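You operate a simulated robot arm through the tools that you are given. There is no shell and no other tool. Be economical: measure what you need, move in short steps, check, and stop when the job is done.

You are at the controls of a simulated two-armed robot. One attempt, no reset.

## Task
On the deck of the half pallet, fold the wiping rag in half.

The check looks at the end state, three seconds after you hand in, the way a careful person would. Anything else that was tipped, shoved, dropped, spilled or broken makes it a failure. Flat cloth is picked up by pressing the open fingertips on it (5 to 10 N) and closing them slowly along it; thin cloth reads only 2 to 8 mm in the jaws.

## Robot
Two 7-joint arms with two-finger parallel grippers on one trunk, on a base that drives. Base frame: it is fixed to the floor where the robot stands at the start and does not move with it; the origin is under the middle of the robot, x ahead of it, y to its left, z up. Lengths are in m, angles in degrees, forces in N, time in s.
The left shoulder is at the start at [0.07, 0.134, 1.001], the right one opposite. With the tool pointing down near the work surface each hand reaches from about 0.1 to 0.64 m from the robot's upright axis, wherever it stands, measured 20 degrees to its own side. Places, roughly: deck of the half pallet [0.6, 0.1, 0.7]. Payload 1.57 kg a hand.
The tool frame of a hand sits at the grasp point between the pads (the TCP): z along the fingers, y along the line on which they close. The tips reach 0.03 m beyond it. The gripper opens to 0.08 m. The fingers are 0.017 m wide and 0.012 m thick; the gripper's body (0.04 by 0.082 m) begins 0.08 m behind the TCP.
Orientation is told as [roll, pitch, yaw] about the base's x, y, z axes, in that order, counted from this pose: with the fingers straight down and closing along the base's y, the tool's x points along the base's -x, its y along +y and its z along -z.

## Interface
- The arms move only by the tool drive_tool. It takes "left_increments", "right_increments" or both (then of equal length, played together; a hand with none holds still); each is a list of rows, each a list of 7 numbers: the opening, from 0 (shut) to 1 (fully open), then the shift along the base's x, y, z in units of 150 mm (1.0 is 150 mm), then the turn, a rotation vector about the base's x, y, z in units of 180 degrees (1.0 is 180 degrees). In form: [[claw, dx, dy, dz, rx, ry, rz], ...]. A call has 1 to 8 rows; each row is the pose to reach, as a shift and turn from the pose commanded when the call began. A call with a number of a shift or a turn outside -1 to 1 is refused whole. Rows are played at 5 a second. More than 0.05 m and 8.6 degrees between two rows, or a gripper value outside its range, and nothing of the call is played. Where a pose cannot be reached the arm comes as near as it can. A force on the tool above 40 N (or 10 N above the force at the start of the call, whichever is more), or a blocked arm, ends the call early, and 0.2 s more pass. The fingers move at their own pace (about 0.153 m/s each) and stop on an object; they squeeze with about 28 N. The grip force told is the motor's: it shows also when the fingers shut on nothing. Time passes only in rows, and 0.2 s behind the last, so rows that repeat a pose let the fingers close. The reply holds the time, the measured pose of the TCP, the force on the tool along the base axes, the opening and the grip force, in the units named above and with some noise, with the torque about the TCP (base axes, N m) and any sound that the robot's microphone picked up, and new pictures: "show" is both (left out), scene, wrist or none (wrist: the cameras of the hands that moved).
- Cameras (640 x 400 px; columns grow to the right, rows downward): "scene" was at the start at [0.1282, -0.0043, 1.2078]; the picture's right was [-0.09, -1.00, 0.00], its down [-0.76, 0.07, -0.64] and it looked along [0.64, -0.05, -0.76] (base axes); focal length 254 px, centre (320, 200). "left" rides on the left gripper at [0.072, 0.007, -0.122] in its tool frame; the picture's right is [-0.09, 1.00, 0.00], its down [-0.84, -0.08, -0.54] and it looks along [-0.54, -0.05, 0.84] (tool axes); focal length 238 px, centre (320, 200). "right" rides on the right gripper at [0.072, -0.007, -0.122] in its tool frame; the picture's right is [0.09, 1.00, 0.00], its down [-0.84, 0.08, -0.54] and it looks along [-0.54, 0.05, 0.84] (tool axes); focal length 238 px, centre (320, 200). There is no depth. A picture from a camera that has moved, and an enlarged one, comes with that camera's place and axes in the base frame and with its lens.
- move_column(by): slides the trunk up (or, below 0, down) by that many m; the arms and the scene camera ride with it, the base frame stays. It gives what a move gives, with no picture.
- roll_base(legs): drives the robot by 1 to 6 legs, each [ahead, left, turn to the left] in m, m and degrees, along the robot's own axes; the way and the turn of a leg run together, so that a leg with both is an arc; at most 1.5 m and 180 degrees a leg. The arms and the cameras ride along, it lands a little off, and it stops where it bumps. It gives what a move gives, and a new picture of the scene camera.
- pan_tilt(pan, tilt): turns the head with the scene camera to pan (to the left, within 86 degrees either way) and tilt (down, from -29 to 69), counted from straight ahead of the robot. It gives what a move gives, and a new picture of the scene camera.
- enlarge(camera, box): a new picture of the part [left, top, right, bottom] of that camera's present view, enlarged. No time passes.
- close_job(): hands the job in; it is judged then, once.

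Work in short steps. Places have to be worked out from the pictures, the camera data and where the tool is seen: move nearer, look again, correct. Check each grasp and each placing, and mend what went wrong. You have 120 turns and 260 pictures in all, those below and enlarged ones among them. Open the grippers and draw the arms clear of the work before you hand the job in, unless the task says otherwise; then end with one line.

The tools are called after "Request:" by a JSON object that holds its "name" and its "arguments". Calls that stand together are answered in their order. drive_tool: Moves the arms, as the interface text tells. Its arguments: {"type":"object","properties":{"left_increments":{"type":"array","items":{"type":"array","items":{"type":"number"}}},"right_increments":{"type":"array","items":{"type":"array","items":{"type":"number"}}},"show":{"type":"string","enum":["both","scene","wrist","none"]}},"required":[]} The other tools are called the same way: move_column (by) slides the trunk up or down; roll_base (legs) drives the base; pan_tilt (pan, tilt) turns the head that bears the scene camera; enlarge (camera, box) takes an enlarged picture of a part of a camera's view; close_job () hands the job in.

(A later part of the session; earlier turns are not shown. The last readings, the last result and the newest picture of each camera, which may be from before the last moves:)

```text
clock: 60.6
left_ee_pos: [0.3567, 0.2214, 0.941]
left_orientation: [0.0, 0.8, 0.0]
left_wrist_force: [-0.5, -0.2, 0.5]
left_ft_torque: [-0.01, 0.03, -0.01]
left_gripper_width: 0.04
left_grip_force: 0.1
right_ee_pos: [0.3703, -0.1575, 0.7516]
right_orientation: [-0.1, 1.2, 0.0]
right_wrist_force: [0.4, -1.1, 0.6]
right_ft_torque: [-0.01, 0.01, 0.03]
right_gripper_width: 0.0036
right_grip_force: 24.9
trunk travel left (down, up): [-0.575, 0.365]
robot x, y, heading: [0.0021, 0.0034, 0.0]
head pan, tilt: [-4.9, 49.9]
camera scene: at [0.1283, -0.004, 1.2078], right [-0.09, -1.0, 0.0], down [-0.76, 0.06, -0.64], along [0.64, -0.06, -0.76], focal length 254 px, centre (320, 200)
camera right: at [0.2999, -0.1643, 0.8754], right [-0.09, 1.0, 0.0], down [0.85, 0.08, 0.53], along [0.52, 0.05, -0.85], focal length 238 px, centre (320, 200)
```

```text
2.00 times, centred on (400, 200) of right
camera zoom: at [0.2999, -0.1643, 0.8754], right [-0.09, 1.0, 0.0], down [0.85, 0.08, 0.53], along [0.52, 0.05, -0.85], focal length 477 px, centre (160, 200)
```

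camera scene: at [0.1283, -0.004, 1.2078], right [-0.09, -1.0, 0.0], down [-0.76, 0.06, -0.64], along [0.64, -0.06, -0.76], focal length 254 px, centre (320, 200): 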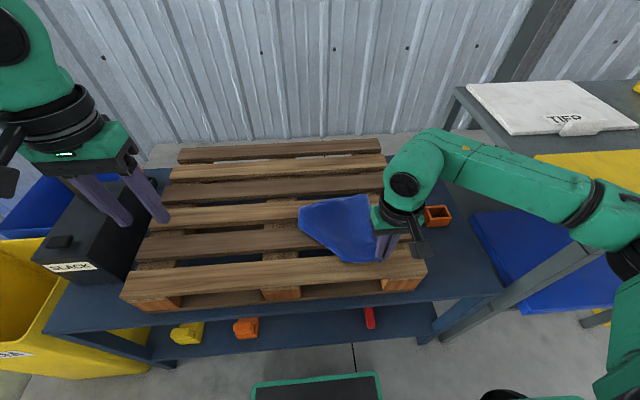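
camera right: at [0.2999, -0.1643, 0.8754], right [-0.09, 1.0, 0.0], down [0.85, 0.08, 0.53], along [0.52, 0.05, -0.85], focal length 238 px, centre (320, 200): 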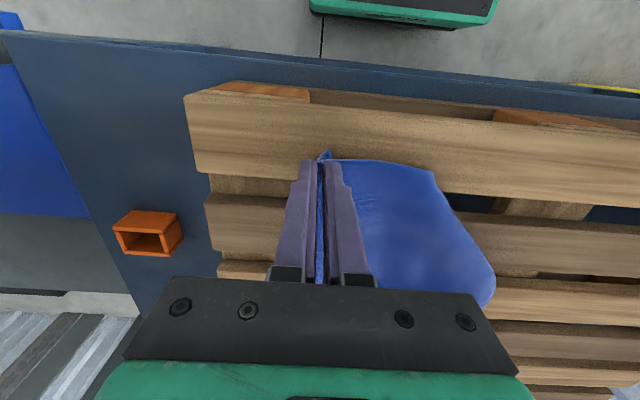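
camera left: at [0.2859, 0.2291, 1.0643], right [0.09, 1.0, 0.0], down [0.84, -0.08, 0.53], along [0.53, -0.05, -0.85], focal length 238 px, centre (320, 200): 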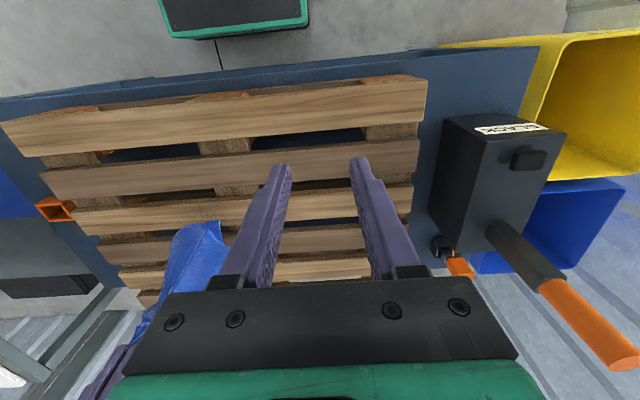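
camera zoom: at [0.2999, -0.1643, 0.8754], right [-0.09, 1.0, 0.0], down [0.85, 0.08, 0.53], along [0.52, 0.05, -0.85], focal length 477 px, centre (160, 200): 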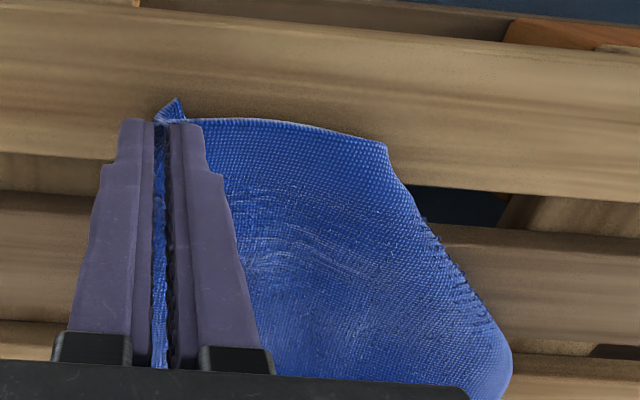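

Nearly open: only the near-left corner is tucked under along a crease from about (0.367,−0.073) to (0.47,0.02). I'll release the right, close it, and use it to pin the rag at slat 2 on the right while the left lifts the near edge by that crease to untuck it.

Request:
{"name": "drive_tool", "arguments": {"right_increments": [[0, 0, 0, -0.04, 0, 0, 0], [0.2, 0, 0, -0.04, 0, 0, 0], [0.4, 0, 0, -0.04, 0, 0, 0], [0.4, 0, 0, 0.15, 0, 0, 0], [0.2, 0.0, -0.05, 0.35, 0, 0, 0], [0, 0.2, -0.2, 0.4, 0, 0, 0], [0, 0.42, -0.4, 0.4, 0, 0, 0], [0, 0.42, -0.4, 0.4, 0, 0, 0]]}}

Request:
{"name": "enlarge", "arguments": {"camera": "scene", "box": [260, 160, 420, 280]}}

Request:
{"name": "enlarge", "arguments": {"camera": "right", "box": [300, 30, 640, 290]}}

```text
clock: 62.4
left_ee_pos: [0.3561, 0.2212, 0.9417]
left_orientation: [0.0, 0.7, -0.1]
left_wrist_force: [0.0, 0.9, 0.3]
left_ft_torque: [0.0, 0.01, 0.06]
left_gripper_width: 0.04
left_grip_force: 0.0
right_ee_pos: [0.4346, -0.2165, 0.8117]
right_orientation: [0.0, 1.2, 0.0]
right_wrist_force: [0.2, -0.5, -0.6]
right_ft_torque: [0.0, -0.02, -0.01]
right_gripper_width: 0.0
right_grip_force: 21.5
trunk travel left (down, up): [-0.575, 0.365]
robot x, y, heading: [-0.0024, -0.0024, -0.0]
head pan, tilt: [-4.9, 49.9]
camera scene: at [0.1279, -0.0039, 1.2078], right [-0.09, -1.0, 0.0], down [-0.76, 0.06, -0.64], along [0.64, -0.06, -0.76], focal length 254 px, centre (320, 200)
camera right: at [0.3632, -0.224, 0.9354], right [-0.09, 1.0, 0.0], down [0.85, 0.08, 0.52], along [0.52, 0.05, -0.85], focal length 238 px, centre (320, 200)
```

scene: 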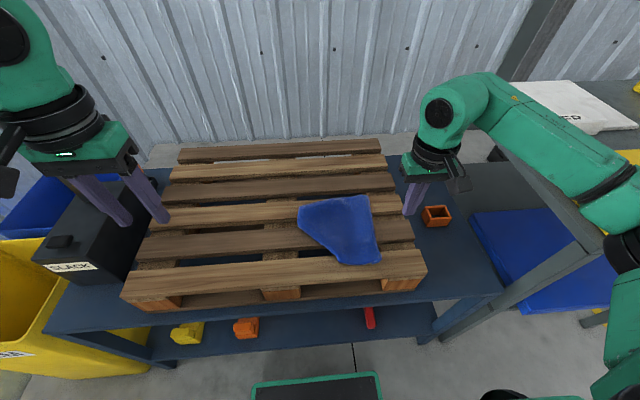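
right: 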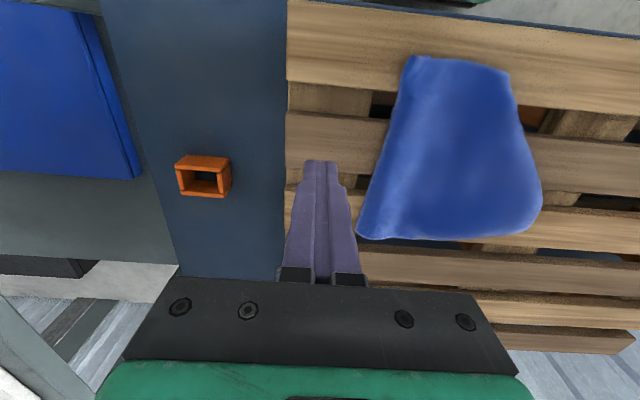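

```text
3.33 times, centred on (340, 220) of scene
camera zoom: at [0.1279, -0.0039, 1.2078], right [-0.09, -1.0, 0.0], down [-0.76, 0.06, -0.64], along [0.64, -0.06, -0.76], focal length 846 px, centre (253, 133)
```

zoom: 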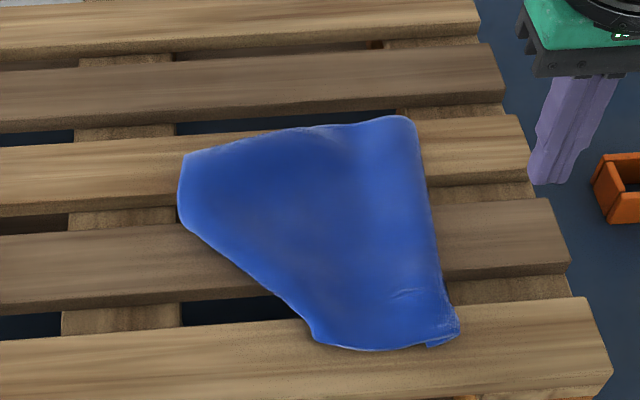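

```text
1.54 times, centred on (470, 160) of right
camera zoom: at [0.3632, -0.224, 0.9354], right [-0.09, 1.0, 0.0], down [0.85, 0.08, 0.52], along [0.52, 0.05, -0.85], focal length 367 px, centre (89, 262)
```

zoom: 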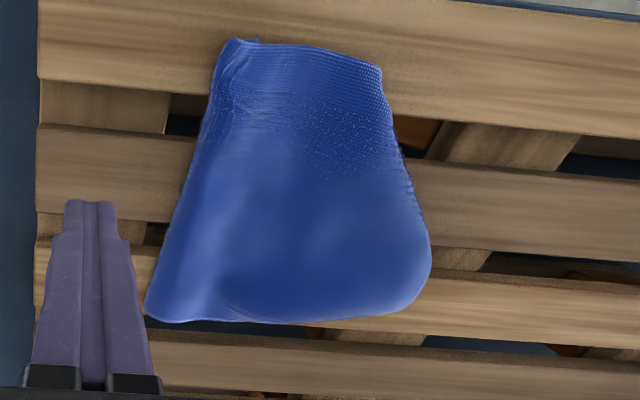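

The near-right corner is slightly tucked too. Pin with the right fingertip at (0.44,−0.16) and bring the left hand over.

Request:
{"name": "drive_tool", "arguments": {"left_increments": [[0.3, 0, -0.2, 0, 0, 0, 0], [0.3, 0.02, -0.4, -0.1, 0, 0, 0], [0.3, 0.04, -0.6, -0.2, 0, 0, 0], [0.3, 0.06, -0.8, -0.3, 0, 0, 0], [0.3, 0.1, -1.0, -0.4, 0, 0, 0], [0.3, 0.13, -1.0, -0.5, 0, 0, 0]], "right_increments": [[0, 0.03, 0.2, 0, 0, 0, 0], [0, 0.03, 0.375, -0.1, 0, 0, 0], [0, 0.03, 0.375, -0.25, 0, 0, 0], [0, 0.03, 0.375, -0.38, 0, 0, 0], [0, 0.03, 0.375, -0.43, 0, 0, 0], [0, 0.03, 0.375, -0.445, 0, 0, 0]], "show": "none"}}

```text
clock: 63.8
left_ee_pos: [0.3747, 0.0719, 0.8661]
left_orientation: [0.0, 0.7, 0.1]
left_wrist_force: [-0.1, -0.3, 0.1]
left_ft_torque: [-0.02, -0.05, -0.01]
left_gripper_width: 0.0239
left_grip_force: 0.1
right_ee_pos: [0.4374, -0.1618, 0.7443]
right_orientation: [0.0, 0.9, -0.1]
right_wrist_force: [1.7, -1.6, 14.3]
right_ft_torque: [0.07, -0.06, -0.01]
right_gripper_width: 0.0
right_grip_force: 21.5
trunk travel left (down, up): [-0.575, 0.365]
robot x, y, heading: [-0.0014, 0.0009, -0.0]
head pan, tilt: [-4.9, 49.9]
```

Request:
{"name": "drive_tool", "arguments": {"left_increments": [[0.25, 0, -0.25, 0, 0, 0, 0], [0.25, 0, -0.5, 0, 0, 0, 0], [0.25, 0, -0.75, -0.1, 0, 0, 0], [0.25, 0, -1.0, -0.3, 0, 0, 0], [0.25, 0, -1.0, -0.55, 0, 0, 0], [0.25, 0, -1.0, -0.65, 0, 0, 0]], "show": "both"}}

```text
clock: 65.2
left_ee_pos: [0.3762, -0.0775, 0.7688]
left_orientation: [-0.1, 0.6, 0.0]
left_wrist_force: [0.1, 0.9, 0.1]
left_ft_torque: [-0.03, 0.0, -0.02]
left_gripper_width: 0.02
left_grip_force: 0.0
right_ee_pos: [0.4372, -0.1609, 0.7441]
right_orientation: [-0.1, 1.0, -0.1]
right_wrist_force: [7.0, -1.1, 21.0]
right_ft_torque: [0.13, -0.19, -0.03]
right_gripper_width: 0.0
right_grip_force: 21.3
trunk travel left (down, up): [-0.575, 0.365]
robot x, y, heading: [-0.0004, 0.0016, -0.2]
head pan, tilt: [-4.9, 49.9]
camera scene: at [0.1265, -0.0037, 1.2081], right [-0.09, -1.0, 0.0], down [-0.76, 0.06, -0.65], along [0.64, -0.06, -0.76], focal length 254 px, centre (320, 200)
camera left: at [0.3041, -0.0713, 0.8921], right [0.09, 1.0, 0.0], down [0.84, -0.08, 0.53], along [0.53, -0.05, -0.85], focal length 238 px, centre (320, 200)
```

scene: 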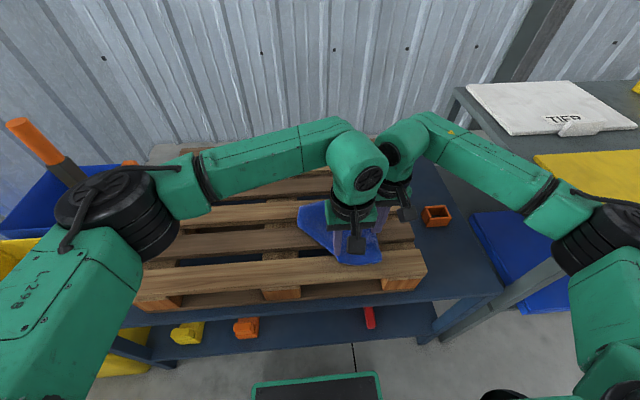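
left: 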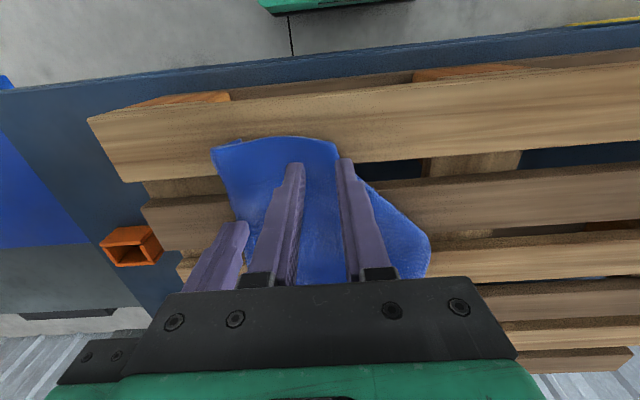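

The two wrists are very close (side force on the right rose). I'll retract the right hand and work with the left alone, shifting it 1.2 cm and pressing on the single-layer near edge.

Request:
{"name": "drive_tool", "arguments": {"right_increments": [[0, 0, -0.02, 0.1, 0, 0, 0], [0, 0, -0.1, 0.25, 0, 0, 0], [0, 0, -0.3, 0.4, 0, 0, 0], [0, 0, -0.5, 0.55, 0, 0, 0], [0, 0, -0.7, 0.6, 0, 0, 0], [0, 0, -0.7, 0.6, 0, 0, 0]], "left_increments": [[0.25, 0, 0, 0, 0, 0, 0], [0.25, 0, 0, 0, 0, 0, 0], [0.25, 0, -0.04, 0, 0, 0, 0], [0.25, -0.02, -0.085, -0.08, 0, 0, 0], [0.25, -0.02, -0.085, -0.15, 0, 0, 0], [0.25, -0.02, -0.085, -0.165, 0, 0, 0]], "show": "none"}}

```text
clock: 66.6
left_ee_pos: [0.3729, -0.0906, 0.7442]
left_orientation: [0.0, 0.7, 0.0]
left_wrist_force: [1.0, 0.1, 7.2]
left_ft_torque: [0.14, -0.02, -0.01]
left_gripper_width: 0.0206
left_grip_force: 0.0
right_ee_pos: [0.4368, -0.2666, 0.8349]
right_orientation: [0.0, 1.2, 0.1]
right_wrist_force: [0.6, 0.5, -0.3]
right_ft_torque: [0.01, 0.0, 0.0]
right_gripper_width: 0.0
right_grip_force: 21.4
trunk travel left (down, up): [-0.575, 0.365]
robot x, y, heading: [0.0027, -0.0013, 0.1]
head pan, tilt: [-4.9, 49.9]
```

7 N on a single layer; a touch more and close.

Request:
{"name": "drive_tool", "arguments": {"left_increments": [[0.25, 0, 0, -0.007, 0, 0, 0], [0.21, 0, 0, -0.007, 0, 0, 0], [0.17, 0, 0, -0.007, 0, 0, 0], [0.13, 0, 0, -0.007, 0, 0, 0], [0.09, 0, 0, -0.007, 0, 0, 0], [0.05, 0, 0, -0.007, 0, 0, 0], [0, 0, 0, -0.007, 0, 0, 0], [0, 0, 0, -0.007, 0, 0, 0]], "show": "wrist"}}

```text
clock: 68.4
left_ee_pos: [0.3738, -0.0905, 0.7449]
left_orientation: [0.0, 0.7, 0.0]
left_wrist_force: [-0.3, 0.4, 10.1]
left_ft_torque: [-0.02, -0.03, -0.02]
left_gripper_width: 0.0
left_grip_force: 21.2
right_ee_pos: [0.4377, -0.2675, 0.8345]
right_orientation: [-0.1, 1.1, 0.1]
right_wrist_force: [0.2, 0.2, -1.3]
right_ft_torque: [0.01, -0.01, 0.01]
right_gripper_width: 0.0
right_grip_force: 21.8
trunk travel left (down, up): [-0.575, 0.365]
robot x, y, heading: [0.0001, 0.0001, -0.0]
head pan, tilt: [-4.9, 49.9]
camera left: at [0.3018, -0.0836, 0.8672], right [0.09, 1.0, 0.0], down [0.84, -0.08, 0.53], along [0.53, -0.05, -0.85], focal length 238 px, centre (320, 200)
```

left: 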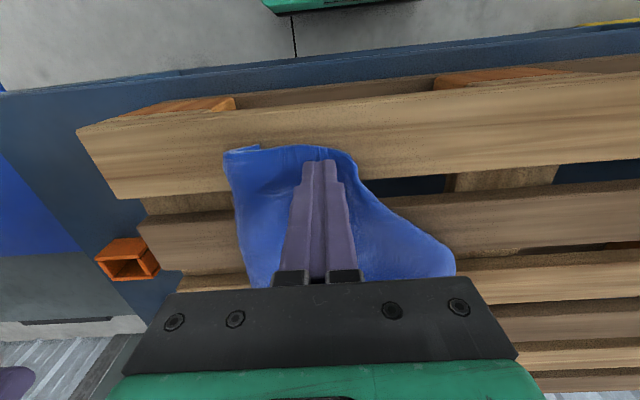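

Slipped. Retry with a wider opening and ~15 N.

Request:
{"name": "drive_tool", "arguments": {"left_increments": [[0, 0, 0, 0.08, 0, 0, 0], [0.35, 0, -0.03, 0.08, 0, 0, 0], [0.35, 0, -0.03, 0.02, 0, 0, 0], [0.35, 0, -0.03, -0.005, 0, 0, 0], [0.35, 0, -0.03, -0.012, 0, 0, 0]], "show": "none"}}

Request:
{"name": "drive_tool", "arguments": {"left_increments": [[0.31, 0, 0, 0, 0, 0, 0], [0.26, 0, 0, 0, 0, 0, 0], [0.21, 0, 0, 0, 0, 0, 0], [0.16, 0, 0, 0, 0, 0, 0], [0.11, 0, 0, 0, 0, 0, 0], [0.06, 0, 0, 0, 0, 0, 0], [0, 0, 0, 0, 0, 0, 0], [0, 0, 0, 0, 0, 0, 0]], "show": "wrist"}}

```text
clock: 69.6
left_ee_pos: [0.3722, -0.0948, 0.7436]
left_orientation: [-0.2, 0.5, 0.1]
left_wrist_force: [6.7, 0.3, 27.3]
left_ft_torque: [0.14, -0.22, -0.03]
left_gripper_width: 0.0281
left_grip_force: 0.3
right_ee_pos: [0.4381, -0.2658, 0.835]
right_orientation: [0.0, 1.1, 0.0]
right_wrist_force: [-0.1, -1.1, -0.2]
right_ft_torque: [0.0, 0.02, -0.01]
right_gripper_width: 0.0003
right_grip_force: 21.5
trunk travel left (down, up): [-0.575, 0.365]
robot x, y, heading: [-0.0019, 0.0006, -0.1]
head pan, tilt: [-4.9, 49.9]
```

```text
clock: 71.4
left_ee_pos: [0.3701, -0.0957, 0.7434]
left_orientation: [-0.2, 0.5, 0.0]
left_wrist_force: [0.8, 2.3, 38.7]
left_ft_torque: [0.1, -0.1, -0.01]
left_gripper_width: 0.005
left_grip_force: 24.8
right_ee_pos: [0.4352, -0.2657, 0.835]
right_orientation: [-0.1, 1.0, 0.0]
right_wrist_force: [0.8, -0.7, 0.0]
right_ft_torque: [0.01, -0.03, 0.04]
right_gripper_width: 0.0002
right_grip_force: 21.6
trunk travel left (down, up): [-0.575, 0.365]
robot x, y, heading: [-0.0005, -0.0025, 0.1]
head pan, tilt: [-4.9, 49.9]
camera left: at [0.2991, -0.088, 0.8664], right [0.09, 1.0, 0.0], down [0.84, -0.07, 0.53], along [0.53, -0.05, -0.85], focal length 238 px, centre (320, 200)
```

left: 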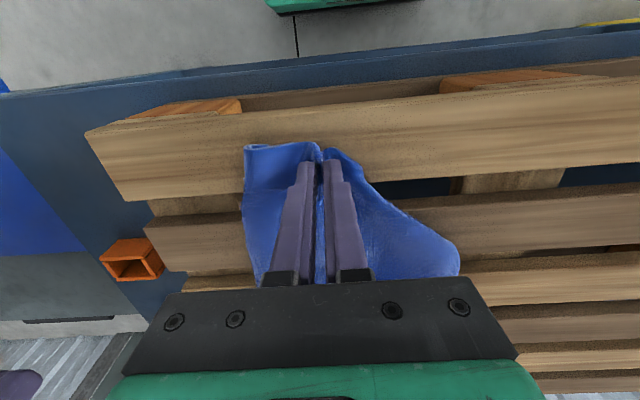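

Held (5 mm). Lift ~13 cm with some leftward motion and look.

Request:
{"name": "drive_tool", "arguments": {"left_increments": [[0, 0, 0, 0.1, 0, 0, 0], [0, 0, 0.1, 0.3, 0, 0, 0], [0, 0, 0.2, 0.5, 0, 0, 0], [0, 0, 0.3, 0.7, 0, 0, 0], [0, 0, 0.4, 0.87, 0, 0, 0], [0, 0, 0.4, 0.87, 0, 0, 0]]}}

Request:
{"name": "enlarge", "arguments": {"camera": "scene", "box": [260, 150, 420, 280]}}

Request:
{"name": "enlarge", "arguments": {"camera": "right", "box": [300, 30, 640, 290]}}

```text
clock: 72.8
left_ee_pos: [0.3723, -0.0364, 0.8715]
left_orientation: [0.0, 0.9, 0.0]
left_wrist_force: [-0.5, 0.0, -0.4]
left_ft_torque: [0.0, -0.01, 0.02]
left_gripper_width: 0.0043
left_grip_force: 24.5
right_ee_pos: [0.4384, -0.2674, 0.8317]
right_orientation: [0.1, 1.1, 0.0]
right_wrist_force: [-0.3, -0.2, -0.4]
right_ft_torque: [-0.03, -0.02, -0.02]
right_gripper_width: 0.0
right_grip_force: 21.6
trunk travel left (down, up): [-0.575, 0.365]
robot x, y, heading: [-0.0037, -0.0004, -0.2]
head pan, tilt: [-4.9, 49.9]
camera scene: at [0.1285, -0.0048, 1.2078], right [-0.09, -1.0, 0.0], down [-0.76, 0.07, -0.64], along [0.64, -0.05, -0.77], focal length 254 px, centre (320, 200)
camera left: at [0.301, -0.0301, 0.9958], right [0.09, 1.0, 0.0], down [0.84, -0.08, 0.53], along [0.53, -0.05, -0.85], focal length 238 px, centre (320, 200)
```

scene: 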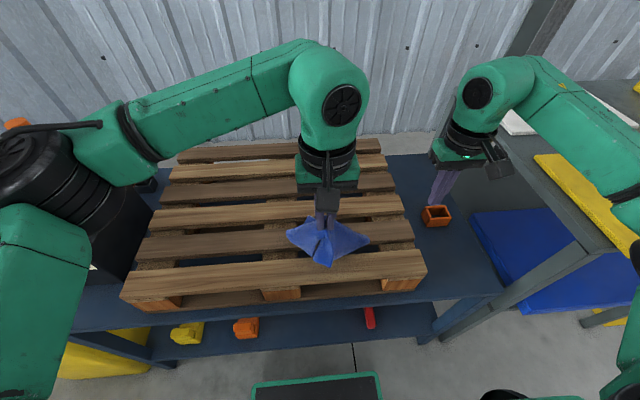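
left: 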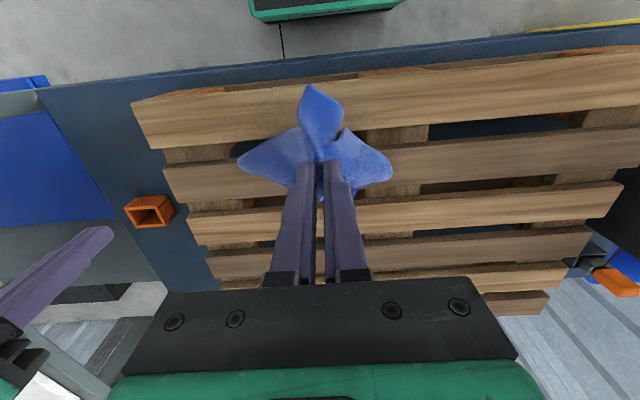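

```text
3.08 times, centred on (340, 215) of scene
camera zoom: at [0.1285, -0.0048, 1.2078], right [-0.09, -1.0, 0.0], down [-0.76, 0.07, -0.64], along [0.64, -0.05, -0.77], focal length 781 px, centre (258, 154)
```

zoom: 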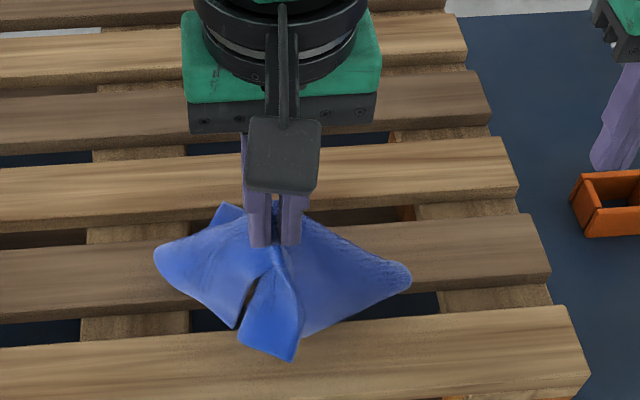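

```text
1.54 times, centred on (470, 160) of right
camera zoom: at [0.368, -0.2744, 0.9569], right [-0.09, 1.0, 0.0], down [0.85, 0.08, 0.52], along [0.52, 0.05, -0.85], focal length 367 px, centre (89, 262)
```

zoom: 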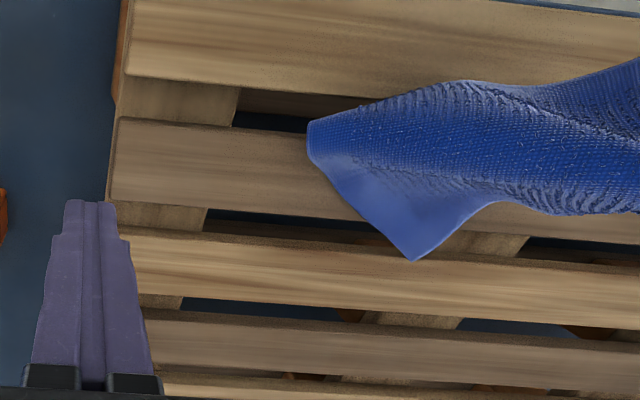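

The rag now hangs with all corners splayed outward. Lowering straight down and releasing should spread it; do that.

Request:
{"name": "drive_tool", "arguments": {"left_increments": [[0, 0.03, 0, -0.15, 0, 0, 0], [0, 0.06, 0, -0.3, 0, 0, 0], [0, 0.1, 0, -0.45, 0, 0, 0], [0, 0.15, 0, -0.6, 0, 0, 0], [0, 0.2, 0, -0.72, 0, 0, 0], [0, 0.2, 0, -0.78, 0, 0, 0]]}}

Request:
{"name": "enlarge", "arguments": {"camera": "scene", "box": [260, 150, 420, 280]}}

Request:
{"name": "enlarge", "arguments": {"camera": "right", "box": [300, 30, 640, 290]}}

```text
clock: 74.2
left_ee_pos: [0.403, -0.034, 0.7555]
left_orientation: [-0.1, 0.6, 0.0]
left_wrist_force: [1.1, 0.2, 6.1]
left_ft_torque: [-0.04, -0.12, 0.05]
left_gripper_width: 0.0043
left_grip_force: 24.8
right_ee_pos: [0.4381, -0.2667, 0.834]
right_orientation: [0.0, 1.1, 0.0]
right_wrist_force: [-0.1, -0.9, -0.2]
right_ft_torque: [0.02, 0.01, -0.01]
right_gripper_width: 0.0001
right_grip_force: 21.1
trunk travel left (down, up): [-0.575, 0.365]
robot x, y, heading: [-0.0013, 0.0002, -0.2]
head pan, tilt: [-4.9, 49.9]
camera scene: at [0.1275, -0.0041, 1.2081], right [-0.09, -1.0, 0.0], down [-0.76, 0.07, -0.64], along [0.64, -0.06, -0.76], focal length 254 px, centre (320, 200)
camera left: at [0.331, -0.028, 0.8785], right [0.09, 1.0, 0.0], down [0.84, -0.08, 0.53], along [0.53, -0.05, -0.85], focal length 238 px, centre (320, 200)
```

scene: 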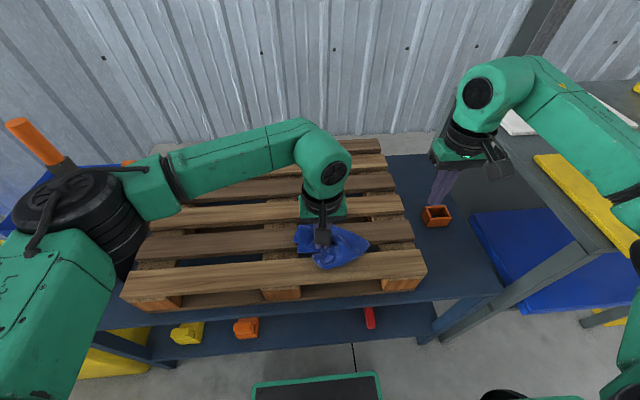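
left: 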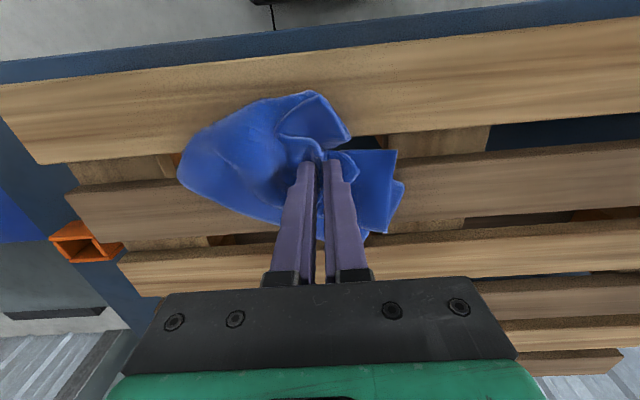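

```text
3.08 times, centred on (340, 215) of scene
camera zoom: at [0.1275, -0.0041, 1.2081], right [-0.09, -1.0, 0.0], down [-0.76, 0.07, -0.64], along [0.64, -0.06, -0.76], focal length 781 px, centre (258, 154)
```

zoom: 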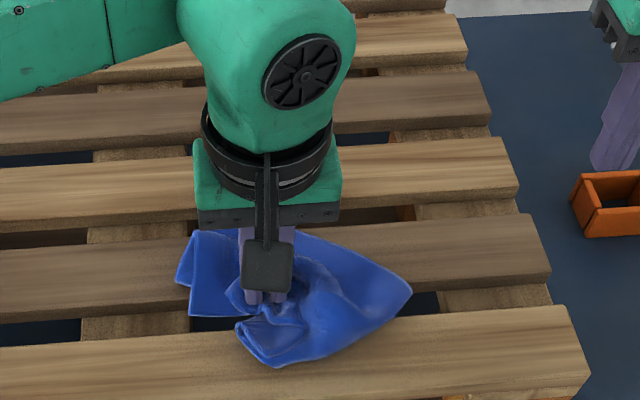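

```text
1.54 times, centred on (470, 160) of right
camera zoom: at [0.3673, -0.2738, 0.9576], right [-0.09, 1.0, 0.0], down [0.85, 0.08, 0.53], along [0.52, 0.05, -0.85], focal length 367 px, centre (89, 262)
```

zoom: 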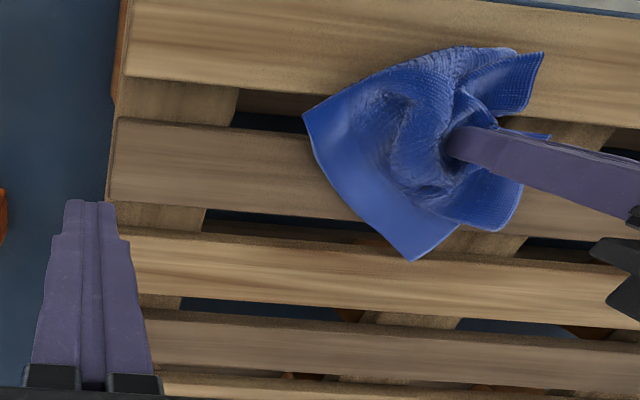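

Release and lift straight up to see how it settles.

Request:
{"name": "drive_tool", "arguments": {"left_increments": [[0.2, 0, 0, 0, 0, 0, 0], [0.5, 0, 0, 0, 0, 0, 0], [0.5, 0, 0, 0.2, 0, 0, 0], [0.5, 0, 0.1, 0.45, 0, 0, 0], [0.5, 0, 0.35, 0.6, 0, 0, 0], [0.5, 0, 0.6, 0.6, 0, 0, 0], [0.5, 0, 0.9, 0.6, 0, 0, 0], [0.5, 0, 0.9, 0.6, 0, 0, 0]]}}

Request:
{"name": "enlarge", "arguments": {"camera": "scene", "box": [260, 170, 420, 280]}}

Request:
{"name": "enlarge", "arguments": {"camera": "right", "box": [300, 30, 640, 290]}}

```text
clock: 76.0
left_ee_pos: [0.4016, 0.1007, 0.844]
left_orientation: [0.1, 0.8, 0.0]
left_wrist_force: [0.4, -0.4, -0.4]
left_ft_torque: [0.01, 0.03, 0.02]
left_gripper_width: 0.04
left_grip_force: 0.0
right_ee_pos: [0.4392, -0.2673, 0.8331]
right_orientation: [0.1, 1.3, 0.0]
right_wrist_force: [1.3, -0.2, 0.7]
right_ft_torque: [0.0, -0.04, 0.01]
right_gripper_width: 0.0
right_grip_force: 21.5
trunk travel left (down, up): [-0.575, 0.365]
robot x, y, heading: [0.0025, 0.0025, -0.1]
head pan, tilt: [-4.9, 49.9]
camera scene: at [0.1286, -0.0055, 1.2077], right [-0.09, -1.0, 0.0], down [-0.76, 0.07, -0.64], along [0.64, -0.05, -0.77], focal length 254 px, centre (320, 200)
camera left: at [0.3315, 0.1065, 0.9685], right [0.09, 1.0, 0.0], down [0.84, -0.08, 0.53], along [0.53, -0.05, -0.85], focal length 238 px, centre (320, 200)
```

scene: 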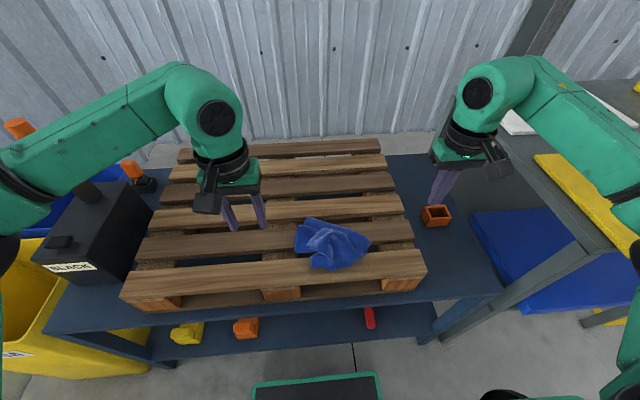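
left: 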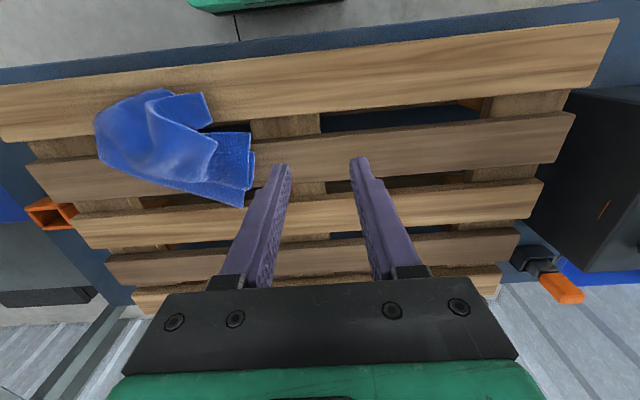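

```text
3.64 times, centred on (340, 225) of scene
camera zoom: at [0.1286, -0.0055, 1.2077], right [-0.09, -1.0, 0.0], down [-0.76, 0.07, -0.64], along [0.64, -0.05, -0.77], focal length 923 px, centre (247, 109)
```

zoom: 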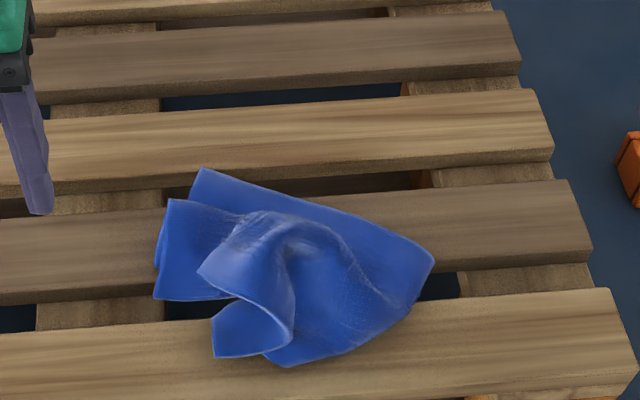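

```text
1.54 times, centred on (470, 160) of right
camera zoom: at [0.3681, -0.275, 0.9567], right [-0.09, 1.0, 0.0], down [0.85, 0.08, 0.52], along [0.52, 0.05, -0.85], focal length 367 px, centre (89, 262)
```

zoom: 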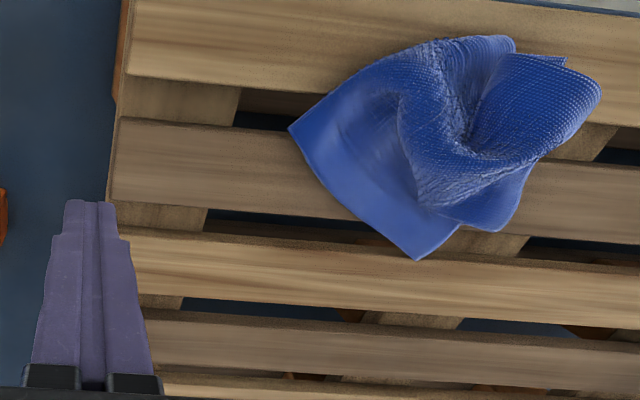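

The rag is crumpled but one full edge lies free and flat, from P1≈(0.408,−0.141) to P2≈(0.490,−0.004). I'll pinch that edge at its middle on slat 2 with the right hand (yawed −31° along the edge) and pull it outward, which also moves both corners onto slats. First approach.

Request:
{"name": "drive_tool", "arguments": {"right_increments": [[0.35, 0, 0.2, 0, 0, 0, -0.043], [0.35, 0, 0.4, 0, 0, 0, -0.086], [0.35, 0, 0.6, 0, 0, 0, -0.128], [0.35, 0, 0.8, 0, 0, 0, -0.17], [0.35, 0, 1.0, 0, 0, 0, -0.17], [0.35, 0, 1.0, -0.2, 0, 0, -0.17]]}}

Request:
{"name": "enlarge", "arguments": {"camera": "right", "box": [220, 60, 560, 290]}}

```text
clock: 77.4
left_ee_pos: [0.404, 0.0993, 0.8445]
left_orientation: [0.0, 0.9, 0.0]
left_wrist_force: [0.3, -1.0, -0.1]
left_ft_torque: [0.03, -0.02, 0.04]
left_gripper_width: 0.04
left_grip_force: 0.1
right_ee_pos: [0.4382, -0.1176, 0.8068]
right_orientation: [0.1, 1.2, -30.8]
right_wrist_force: [0.6, -0.5, -0.3]
right_ft_torque: [-0.04, 0.01, 0.0]
right_gripper_width: 0.0281
right_grip_force: 0.1
trunk travel left (down, up): [-0.575, 0.365]
robot x, y, heading: [-0.001, -0.0002, -0.0]
head pan, tilt: [-4.9, 49.9]
camera scene: at [0.1285, -0.0054, 1.2078], right [-0.09, -1.0, 0.0], down [-0.76, 0.07, -0.64], along [0.64, -0.05, -0.77], focal length 254 px, centre (320, 200)
camera right: at [0.3741, -0.088, 0.9302], right [0.43, 0.9, 0.0], down [0.77, -0.37, 0.52], along [0.47, -0.22, -0.85], focal length 238 px, centre (320, 200)
```

scene: 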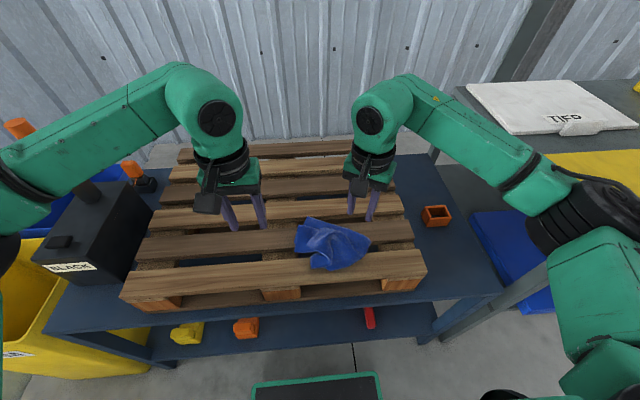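
right: 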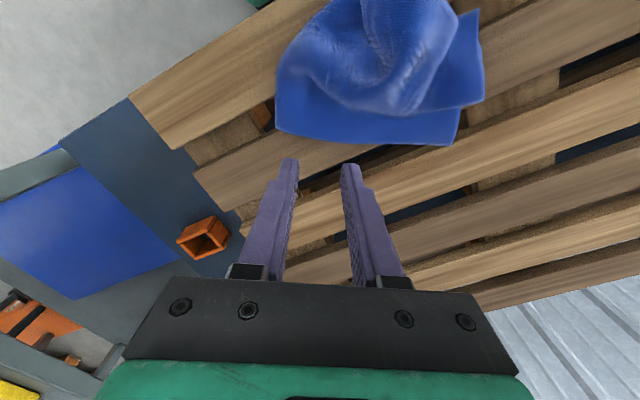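

```text
1.74 times, centred on (390, 175) of right
camera zoom: at [0.3741, -0.088, 0.9302], right [0.43, 0.9, 0.0], down [0.77, -0.37, 0.52], along [0.47, -0.22, -0.85], focal length 414 px, centre (198, 244)
```

zoom: 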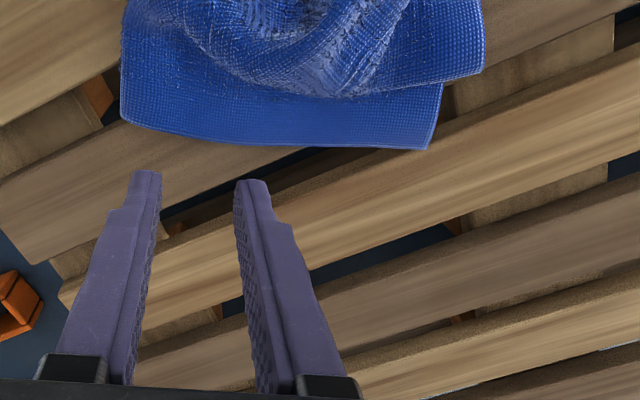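

The edge aligns with the fingers now. Move over its midpoint (0.444, −0.074) and press on slat 2.

Request:
{"name": "drive_tool", "arguments": {"right_increments": [[0.35, 0.04, 0.15, 0, 0, 0, 0], [0.35, 0.04, 0.29, -0.05, 0, 0, 0], [0.35, 0.04, 0.29, -0.25, 0, 0, 0], [0.35, 0.04, 0.29, -0.38, 0, 0, 0], [0.35, 0.04, 0.29, -0.415, 0, 0, 0], [0.35, 0.04, 0.29, -0.428, 0, 0, 0]], "show": "none"}}

```text
clock: 78.8
left_ee_pos: [0.4017, 0.101, 0.845]
left_orientation: [0.0, 0.7, 0.0]
left_wrist_force: [-0.1, -0.4, -0.5]
left_ft_torque: [0.01, 0.03, -0.03]
left_gripper_width: 0.0401
left_grip_force: 0.1
right_ee_pos: [0.4437, -0.0724, 0.7436]
right_orientation: [0.2, 1.0, -30.7]
right_wrist_force: [3.8, -0.2, 14.7]
right_ft_torque: [-0.03, -0.1, 0.0]
right_gripper_width: 0.0279
right_grip_force: 0.0
trunk travel left (down, up): [-0.575, 0.365]
robot x, y, heading: [0.0002, 0.0035, 0.3]
head pan, tilt: [-4.9, 49.9]
```

15 N; close slowly.

Request:
{"name": "drive_tool", "arguments": {"right_increments": [[0.31, 0, 0, 0, 0, 0, 0], [0.26, 0, 0, 0, 0, 0, 0], [0.21, 0, 0, 0, 0, 0, 0], [0.16, 0, 0, 0, 0, 0, 0], [0.11, 0, 0, 0, 0, 0, 0], [0.06, 0, 0, 0, 0, 0, 0], [0, 0, 0, 0, 0, 0, 0], [0, 0, 0, 0, 0, 0, 0]], "show": "wrist"}}

```text
clock: 80.6
left_ee_pos: [0.4007, 0.1023, 0.8456]
left_orientation: [0.0, 0.6, 0.0]
left_wrist_force: [-0.3, -0.2, -0.2]
left_ft_torque: [0.01, -0.02, 0.01]
left_gripper_width: 0.0401
left_grip_force: 0.0
right_ee_pos: [0.4417, -0.0725, 0.7421]
right_orientation: [0.0, 1.0, -30.6]
right_wrist_force: [1.0, 1.1, 23.9]
right_ft_torque: [-0.05, -0.12, 0.0]
right_gripper_width: 0.0039
right_grip_force: 24.5
trunk travel left (down, up): [-0.575, 0.365]
robot x, y, heading: [-0.0038, -0.0001, -0.0]
head pan, tilt: [-4.9, 49.9]
camera right: at [0.3772, -0.0428, 0.8664], right [0.43, 0.9, 0.0], down [0.77, -0.37, 0.53], along [0.48, -0.22, -0.85], focal length 238 px, centre (320, 200)
```

right: 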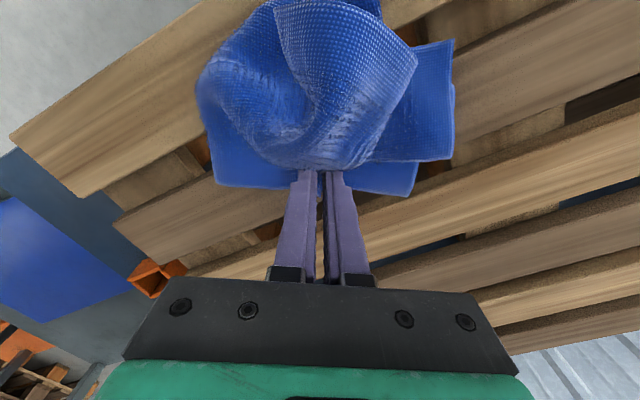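

Held (4 mm). Now pull it outward toward +x at low height, turning the hand back square, so the rag trails flat behind it.

Request:
{"name": "drive_tool", "arguments": {"right_increments": [[0, 0.03, -0.02, 0.06, 0, 0, 0], [0, 0.11, -0.04, 0.08, 0, 0, 0.03], [0, 0.2, -0.06, 0.08, 0, 0, 0.065], [0, 0.3, -0.08, 0.08, 0, 0, 0.1], [0, 0.4, -0.1, 0.08, 0, 0, 0.135], [0, 0.5, -0.12, 0.08, 0, 0, 0.17], [0, 0.56, -0.12, 0.07, 0, 0, 0.17]]}}

Request:
{"name": "enlarge", "arguments": {"camera": "scene", "box": [260, 170, 420, 280]}}

Request:
{"name": "enlarge", "arguments": {"camera": "left", "box": [40, 50, 300, 250]}}

```text
clock: 82.2
left_ee_pos: [0.403, 0.1003, 0.8445]
left_orientation: [0.0, 0.7, 0.0]
left_wrist_force: [-0.2, 0.4, 0.7]
left_ft_torque: [-0.02, 0.05, -0.02]
left_gripper_width: 0.04
left_grip_force: 0.0
right_ee_pos: [0.5285, -0.0888, 0.7513]
right_orientation: [0.0, 1.2, 0.0]
right_wrist_force: [0.0, 0.6, 0.6]
right_ft_torque: [-0.01, 0.0, -0.06]
right_gripper_width: 0.0031
right_grip_force: 24.3
trunk travel left (down, up): [-0.575, 0.365]
robot x, y, heading: [0.0032, -0.0026, 0.2]
head pan, tilt: [-4.9, 49.9]
camera scene: at [0.1283, -0.0041, 1.2078], right [-0.09, -1.0, 0.0], down [-0.76, 0.07, -0.64], along [0.64, -0.06, -0.76], focal length 254 px, centre (320, 200)
camera right: at [0.4586, -0.0975, 0.8743], right [-0.09, 1.0, 0.0], down [0.85, 0.08, 0.52], along [0.52, 0.05, -0.85], focal length 238 px, centre (320, 200)
```

scene: 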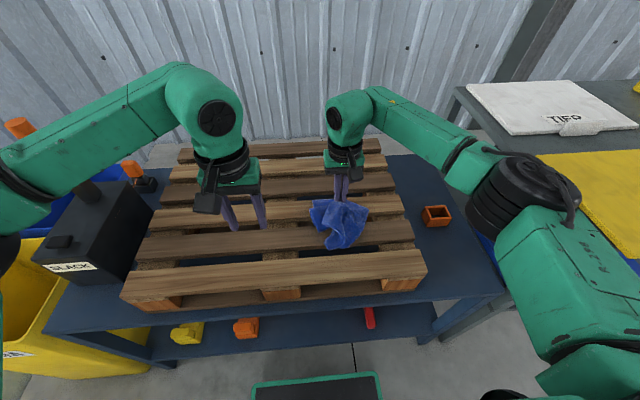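
right: 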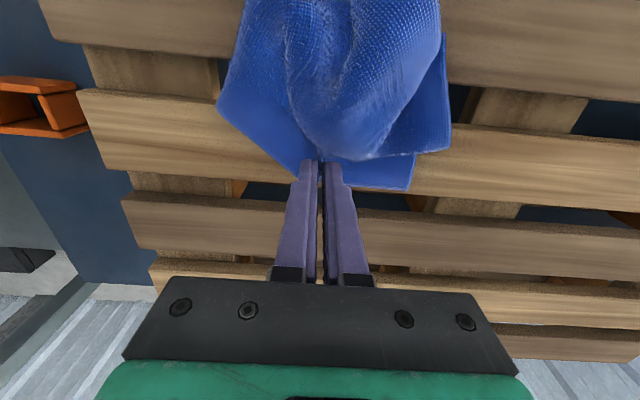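

```text
3.64 times, centred on (340, 225) of scene
camera zoom: at [0.1283, -0.0041, 1.2078], right [-0.09, -1.0, 0.0], down [-0.76, 0.07, -0.64], along [0.64, -0.06, -0.76], focal length 923 px, centre (247, 109)
```

zoom: 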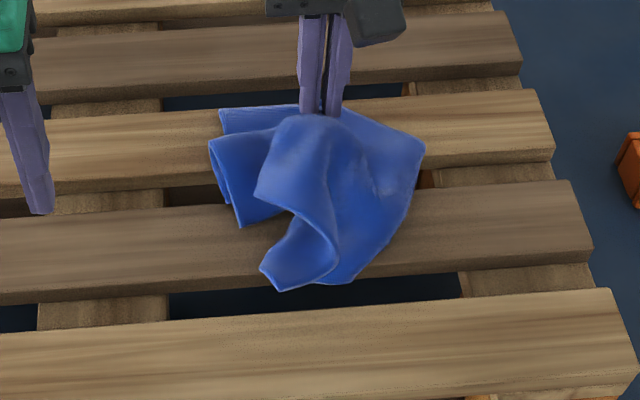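

```text
2.00 times, centred on (170, 150) of left
camera zoom: at [0.3314, 0.1073, 0.9684], right [0.09, 1.0, 0.0], down [0.84, -0.08, 0.53], along [0.53, -0.05, -0.85], focal length 477 px, centre (620, 300)
```

zoom: 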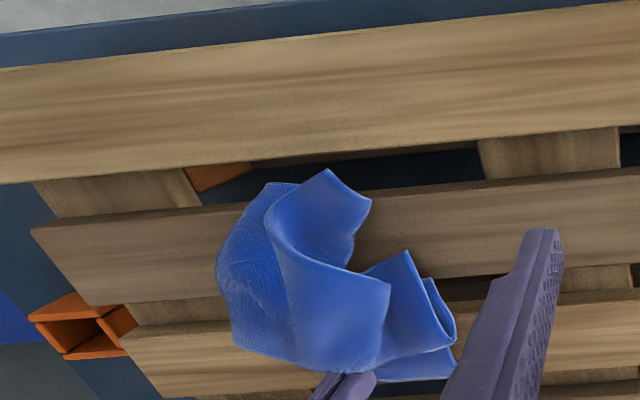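

The rag still has its opposite edge flopped on top; one corner Q stands at the front near (0.395,−0.048). With the right holding the far edge, I'll grab that corner with the left hand and pull it toward me.

Request:
{"name": "drive_tool", "arguments": {"left_increments": [[0.55, 0, -0.25, 0, 0, 0, 0], [0.55, 0, -0.5, 0, 0, 0, 0], [0.55, 0, -0.75, 0, 0, 0, 0], [0.55, 0, -1.0, 0, 0, 0, 0], [0.55, 0, -1.0, -0.25, 0, 0, 0], [0.55, 0, -1.0, -0.4, 0, 0, 0]], "show": "both"}}

Request:
{"name": "enlarge", "arguments": {"camera": "left", "box": [180, 60, 460, 290]}}

```text
clock: 83.6
left_ee_pos: [0.4049, -0.05, 0.7834]
left_orientation: [0.0, 0.8, 0.0]
left_wrist_force: [-0.6, -0.1, -0.3]
left_ft_torque: [0.0, -0.02, -0.03]
left_gripper_width: 0.044
left_grip_force: 0.0
right_ee_pos: [0.5279, -0.0905, 0.7509]
right_orientation: [0.0, 1.1, 0.0]
right_wrist_force: [0.6, -0.2, -0.7]
right_ft_torque: [0.02, 0.04, -0.06]
right_gripper_width: 0.0034
right_grip_force: 24.8
trunk travel left (down, up): [-0.575, 0.365]
robot x, y, heading: [0.0007, 0.0005, -0.1]
head pan, tilt: [-4.9, 49.9]
camera scene: at [0.1283, -0.0048, 1.2078], right [-0.09, -1.0, 0.0], down [-0.76, 0.07, -0.64], along [0.64, -0.05, -0.76], focal length 254 px, centre (320, 200)
camera left: at [0.3332, -0.0433, 0.9076], right [0.09, 1.0, 0.0], down [0.84, -0.08, 0.53], along [0.53, -0.05, -0.85], focal length 238 px, centre (320, 200)
```

scene: 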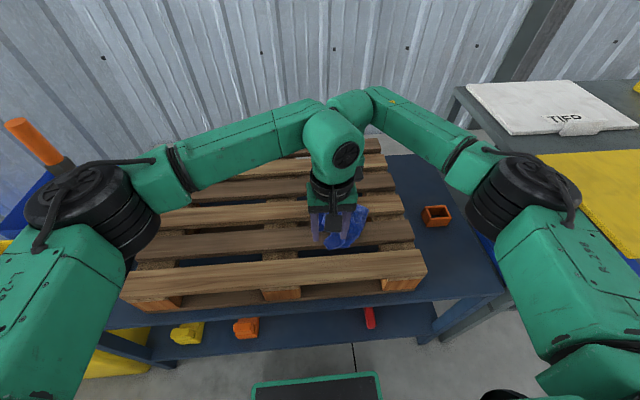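
left: 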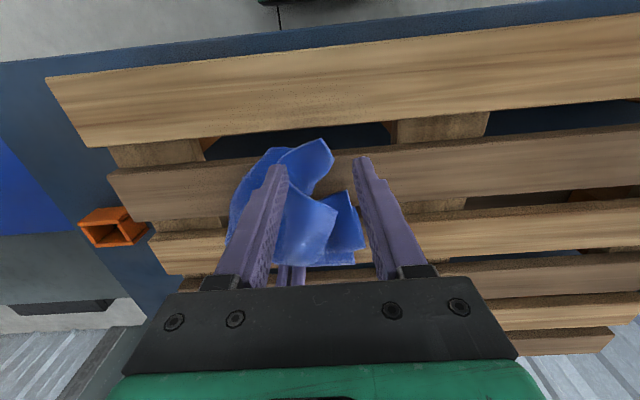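

```text
1.74 times, centred on (320, 175) of left
camera zoom: at [0.3332, -0.0433, 0.9076], right [0.09, 1.0, 0.0], down [0.84, -0.08, 0.53], along [0.53, -0.05, -0.85], focal length 414 px, centre (320, 244)
```

zoom: 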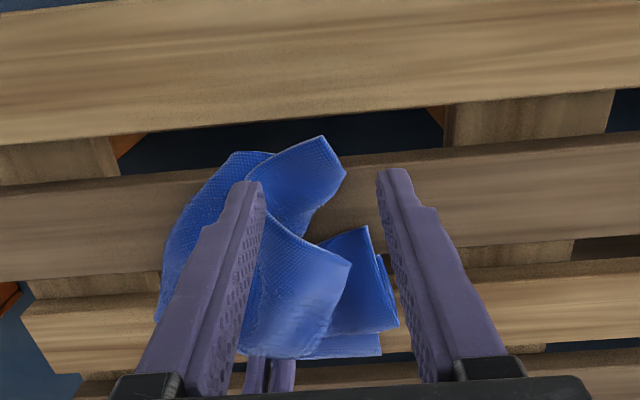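

Q's flap lies between the fingers. Lower over it and close.

Request:
{"name": "drive_tool", "arguments": {"left_increments": [[0.5, 0.01, -0.03, -0.1, 0, 0, 0], [0.5, 0.01, -0.03, -0.18, 0, 0, 0], [0.5, 0.01, -0.03, -0.235, 0, 0, 0], [0.35, 0.01, -0.03, -0.235, 0, 0, 0], [0.2, 0.01, -0.03, -0.235, 0, 0, 0], [0.1, 0.01, -0.03, -0.235, 0, 0, 0], [0, 0.01, -0.03, -0.235, 0, 0, 0], [0, 0.01, -0.03, -0.235, 0, 0, 0]], "show": "wrist"}}

```text
clock: 85.4
left_ee_pos: [0.4061, -0.0555, 0.7487]
left_orientation: [-0.1, 0.8, 0.0]
left_wrist_force: [0.4, -0.4, 1.8]
left_ft_torque: [0.03, -0.01, -0.03]
left_gripper_width: 0.0048
left_grip_force: 24.9
right_ee_pos: [0.529, -0.0905, 0.7511]
right_orientation: [0.0, 1.2, 0.0]
right_wrist_force: [0.2, -0.6, 0.6]
right_ft_torque: [0.0, -0.01, -0.03]
right_gripper_width: 0.0033
right_grip_force: 24.5
trunk travel left (down, up): [-0.575, 0.365]
robot x, y, heading: [-0.0007, 0.0002, 0.3]
head pan, tilt: [-4.9, 49.9]
camera left: at [0.3348, -0.0485, 0.8723], right [0.09, 1.0, 0.0], down [0.84, -0.08, 0.53], along [0.53, -0.05, -0.85], focal length 238 px, centre (320, 200)
```

left: 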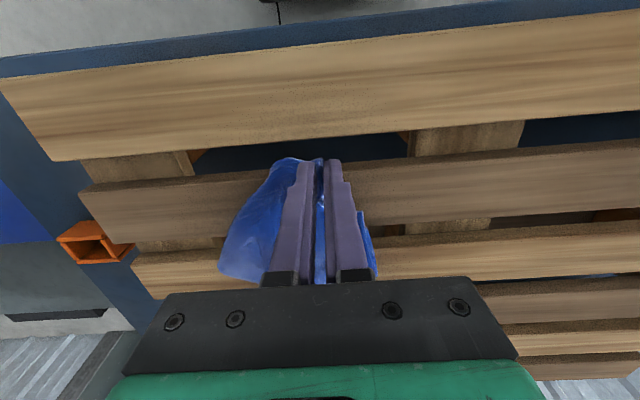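

Grabbed (4.8 mm). Lift 3 cm and pull toward me 6 cm, right hand holding the far edge.

Request:
{"name": "drive_tool", "arguments": {"left_increments": [[0, 0, 0, 0.12, 0, 0, 0], [0, -0.08, 0, 0.2, 0, 0, 0], [0, -0.18, 0, 0.2, 0, 0, 0], [0, -0.28, 0, 0.15, 0, 0, 0], [0, -0.38, 0, 0.1, 0, 0, 0], [0, -0.42, 0, 0.07, 0, 0, 0]]}}

Request:
{"name": "enlarge", "arguments": {"camera": "scene", "box": [260, 170, 420, 280]}}

```text
clock: 86.8
left_ee_pos: [0.3417, -0.0547, 0.7594]
left_orientation: [0.1, 0.7, -0.1]
left_wrist_force: [0.9, -0.4, 0.0]
left_ft_torque: [0.05, -0.06, 0.03]
left_gripper_width: 0.0049
left_grip_force: 25.0
right_ee_pos: [0.5291, -0.091, 0.7508]
right_orientation: [0.0, 1.2, 0.0]
right_wrist_force: [-0.6, -0.3, 0.0]
right_ft_torque: [0.03, 0.01, -0.07]
right_gripper_width: 0.0031
right_grip_force: 23.9
trunk travel left (down, up): [-0.575, 0.365]
robot x, y, heading: [-0.0018, -0.0004, -0.1]
head pan, tilt: [-4.9, 49.9]
camera scene: at [0.1283, -0.0043, 1.2078], right [-0.09, -1.0, 0.0], down [-0.76, 0.07, -0.64], along [0.64, -0.05, -0.76], focal length 254 px, centre (320, 200)
camera left: at [0.2706, -0.0476, 0.8834], right [0.09, 1.0, 0.0], down [0.84, -0.08, 0.53], along [0.53, -0.05, -0.85], focal length 238 px, centre (320, 200)
```

scene: 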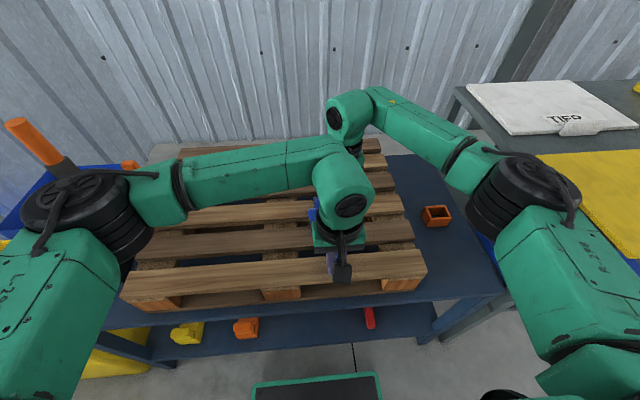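
left: 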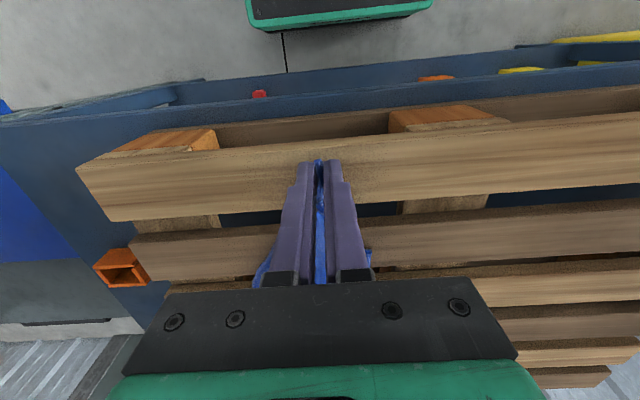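

```text
3.64 times, centred on (340, 225) of scene
camera zoom: at [0.1283, -0.0043, 1.2078], right [-0.09, -1.0, 0.0], down [-0.76, 0.07, -0.64], along [0.64, -0.05, -0.76], focal length 923 px, centre (247, 109)
```

zoom: 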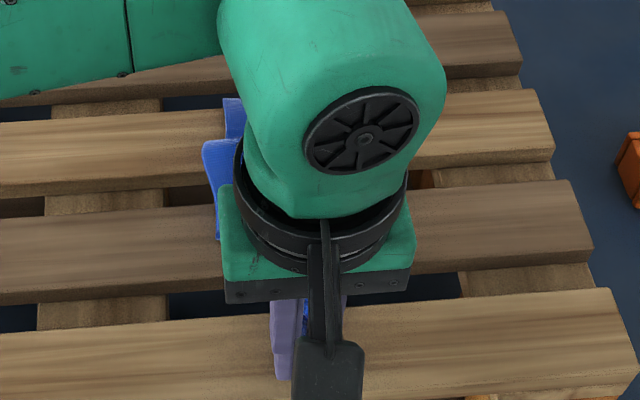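

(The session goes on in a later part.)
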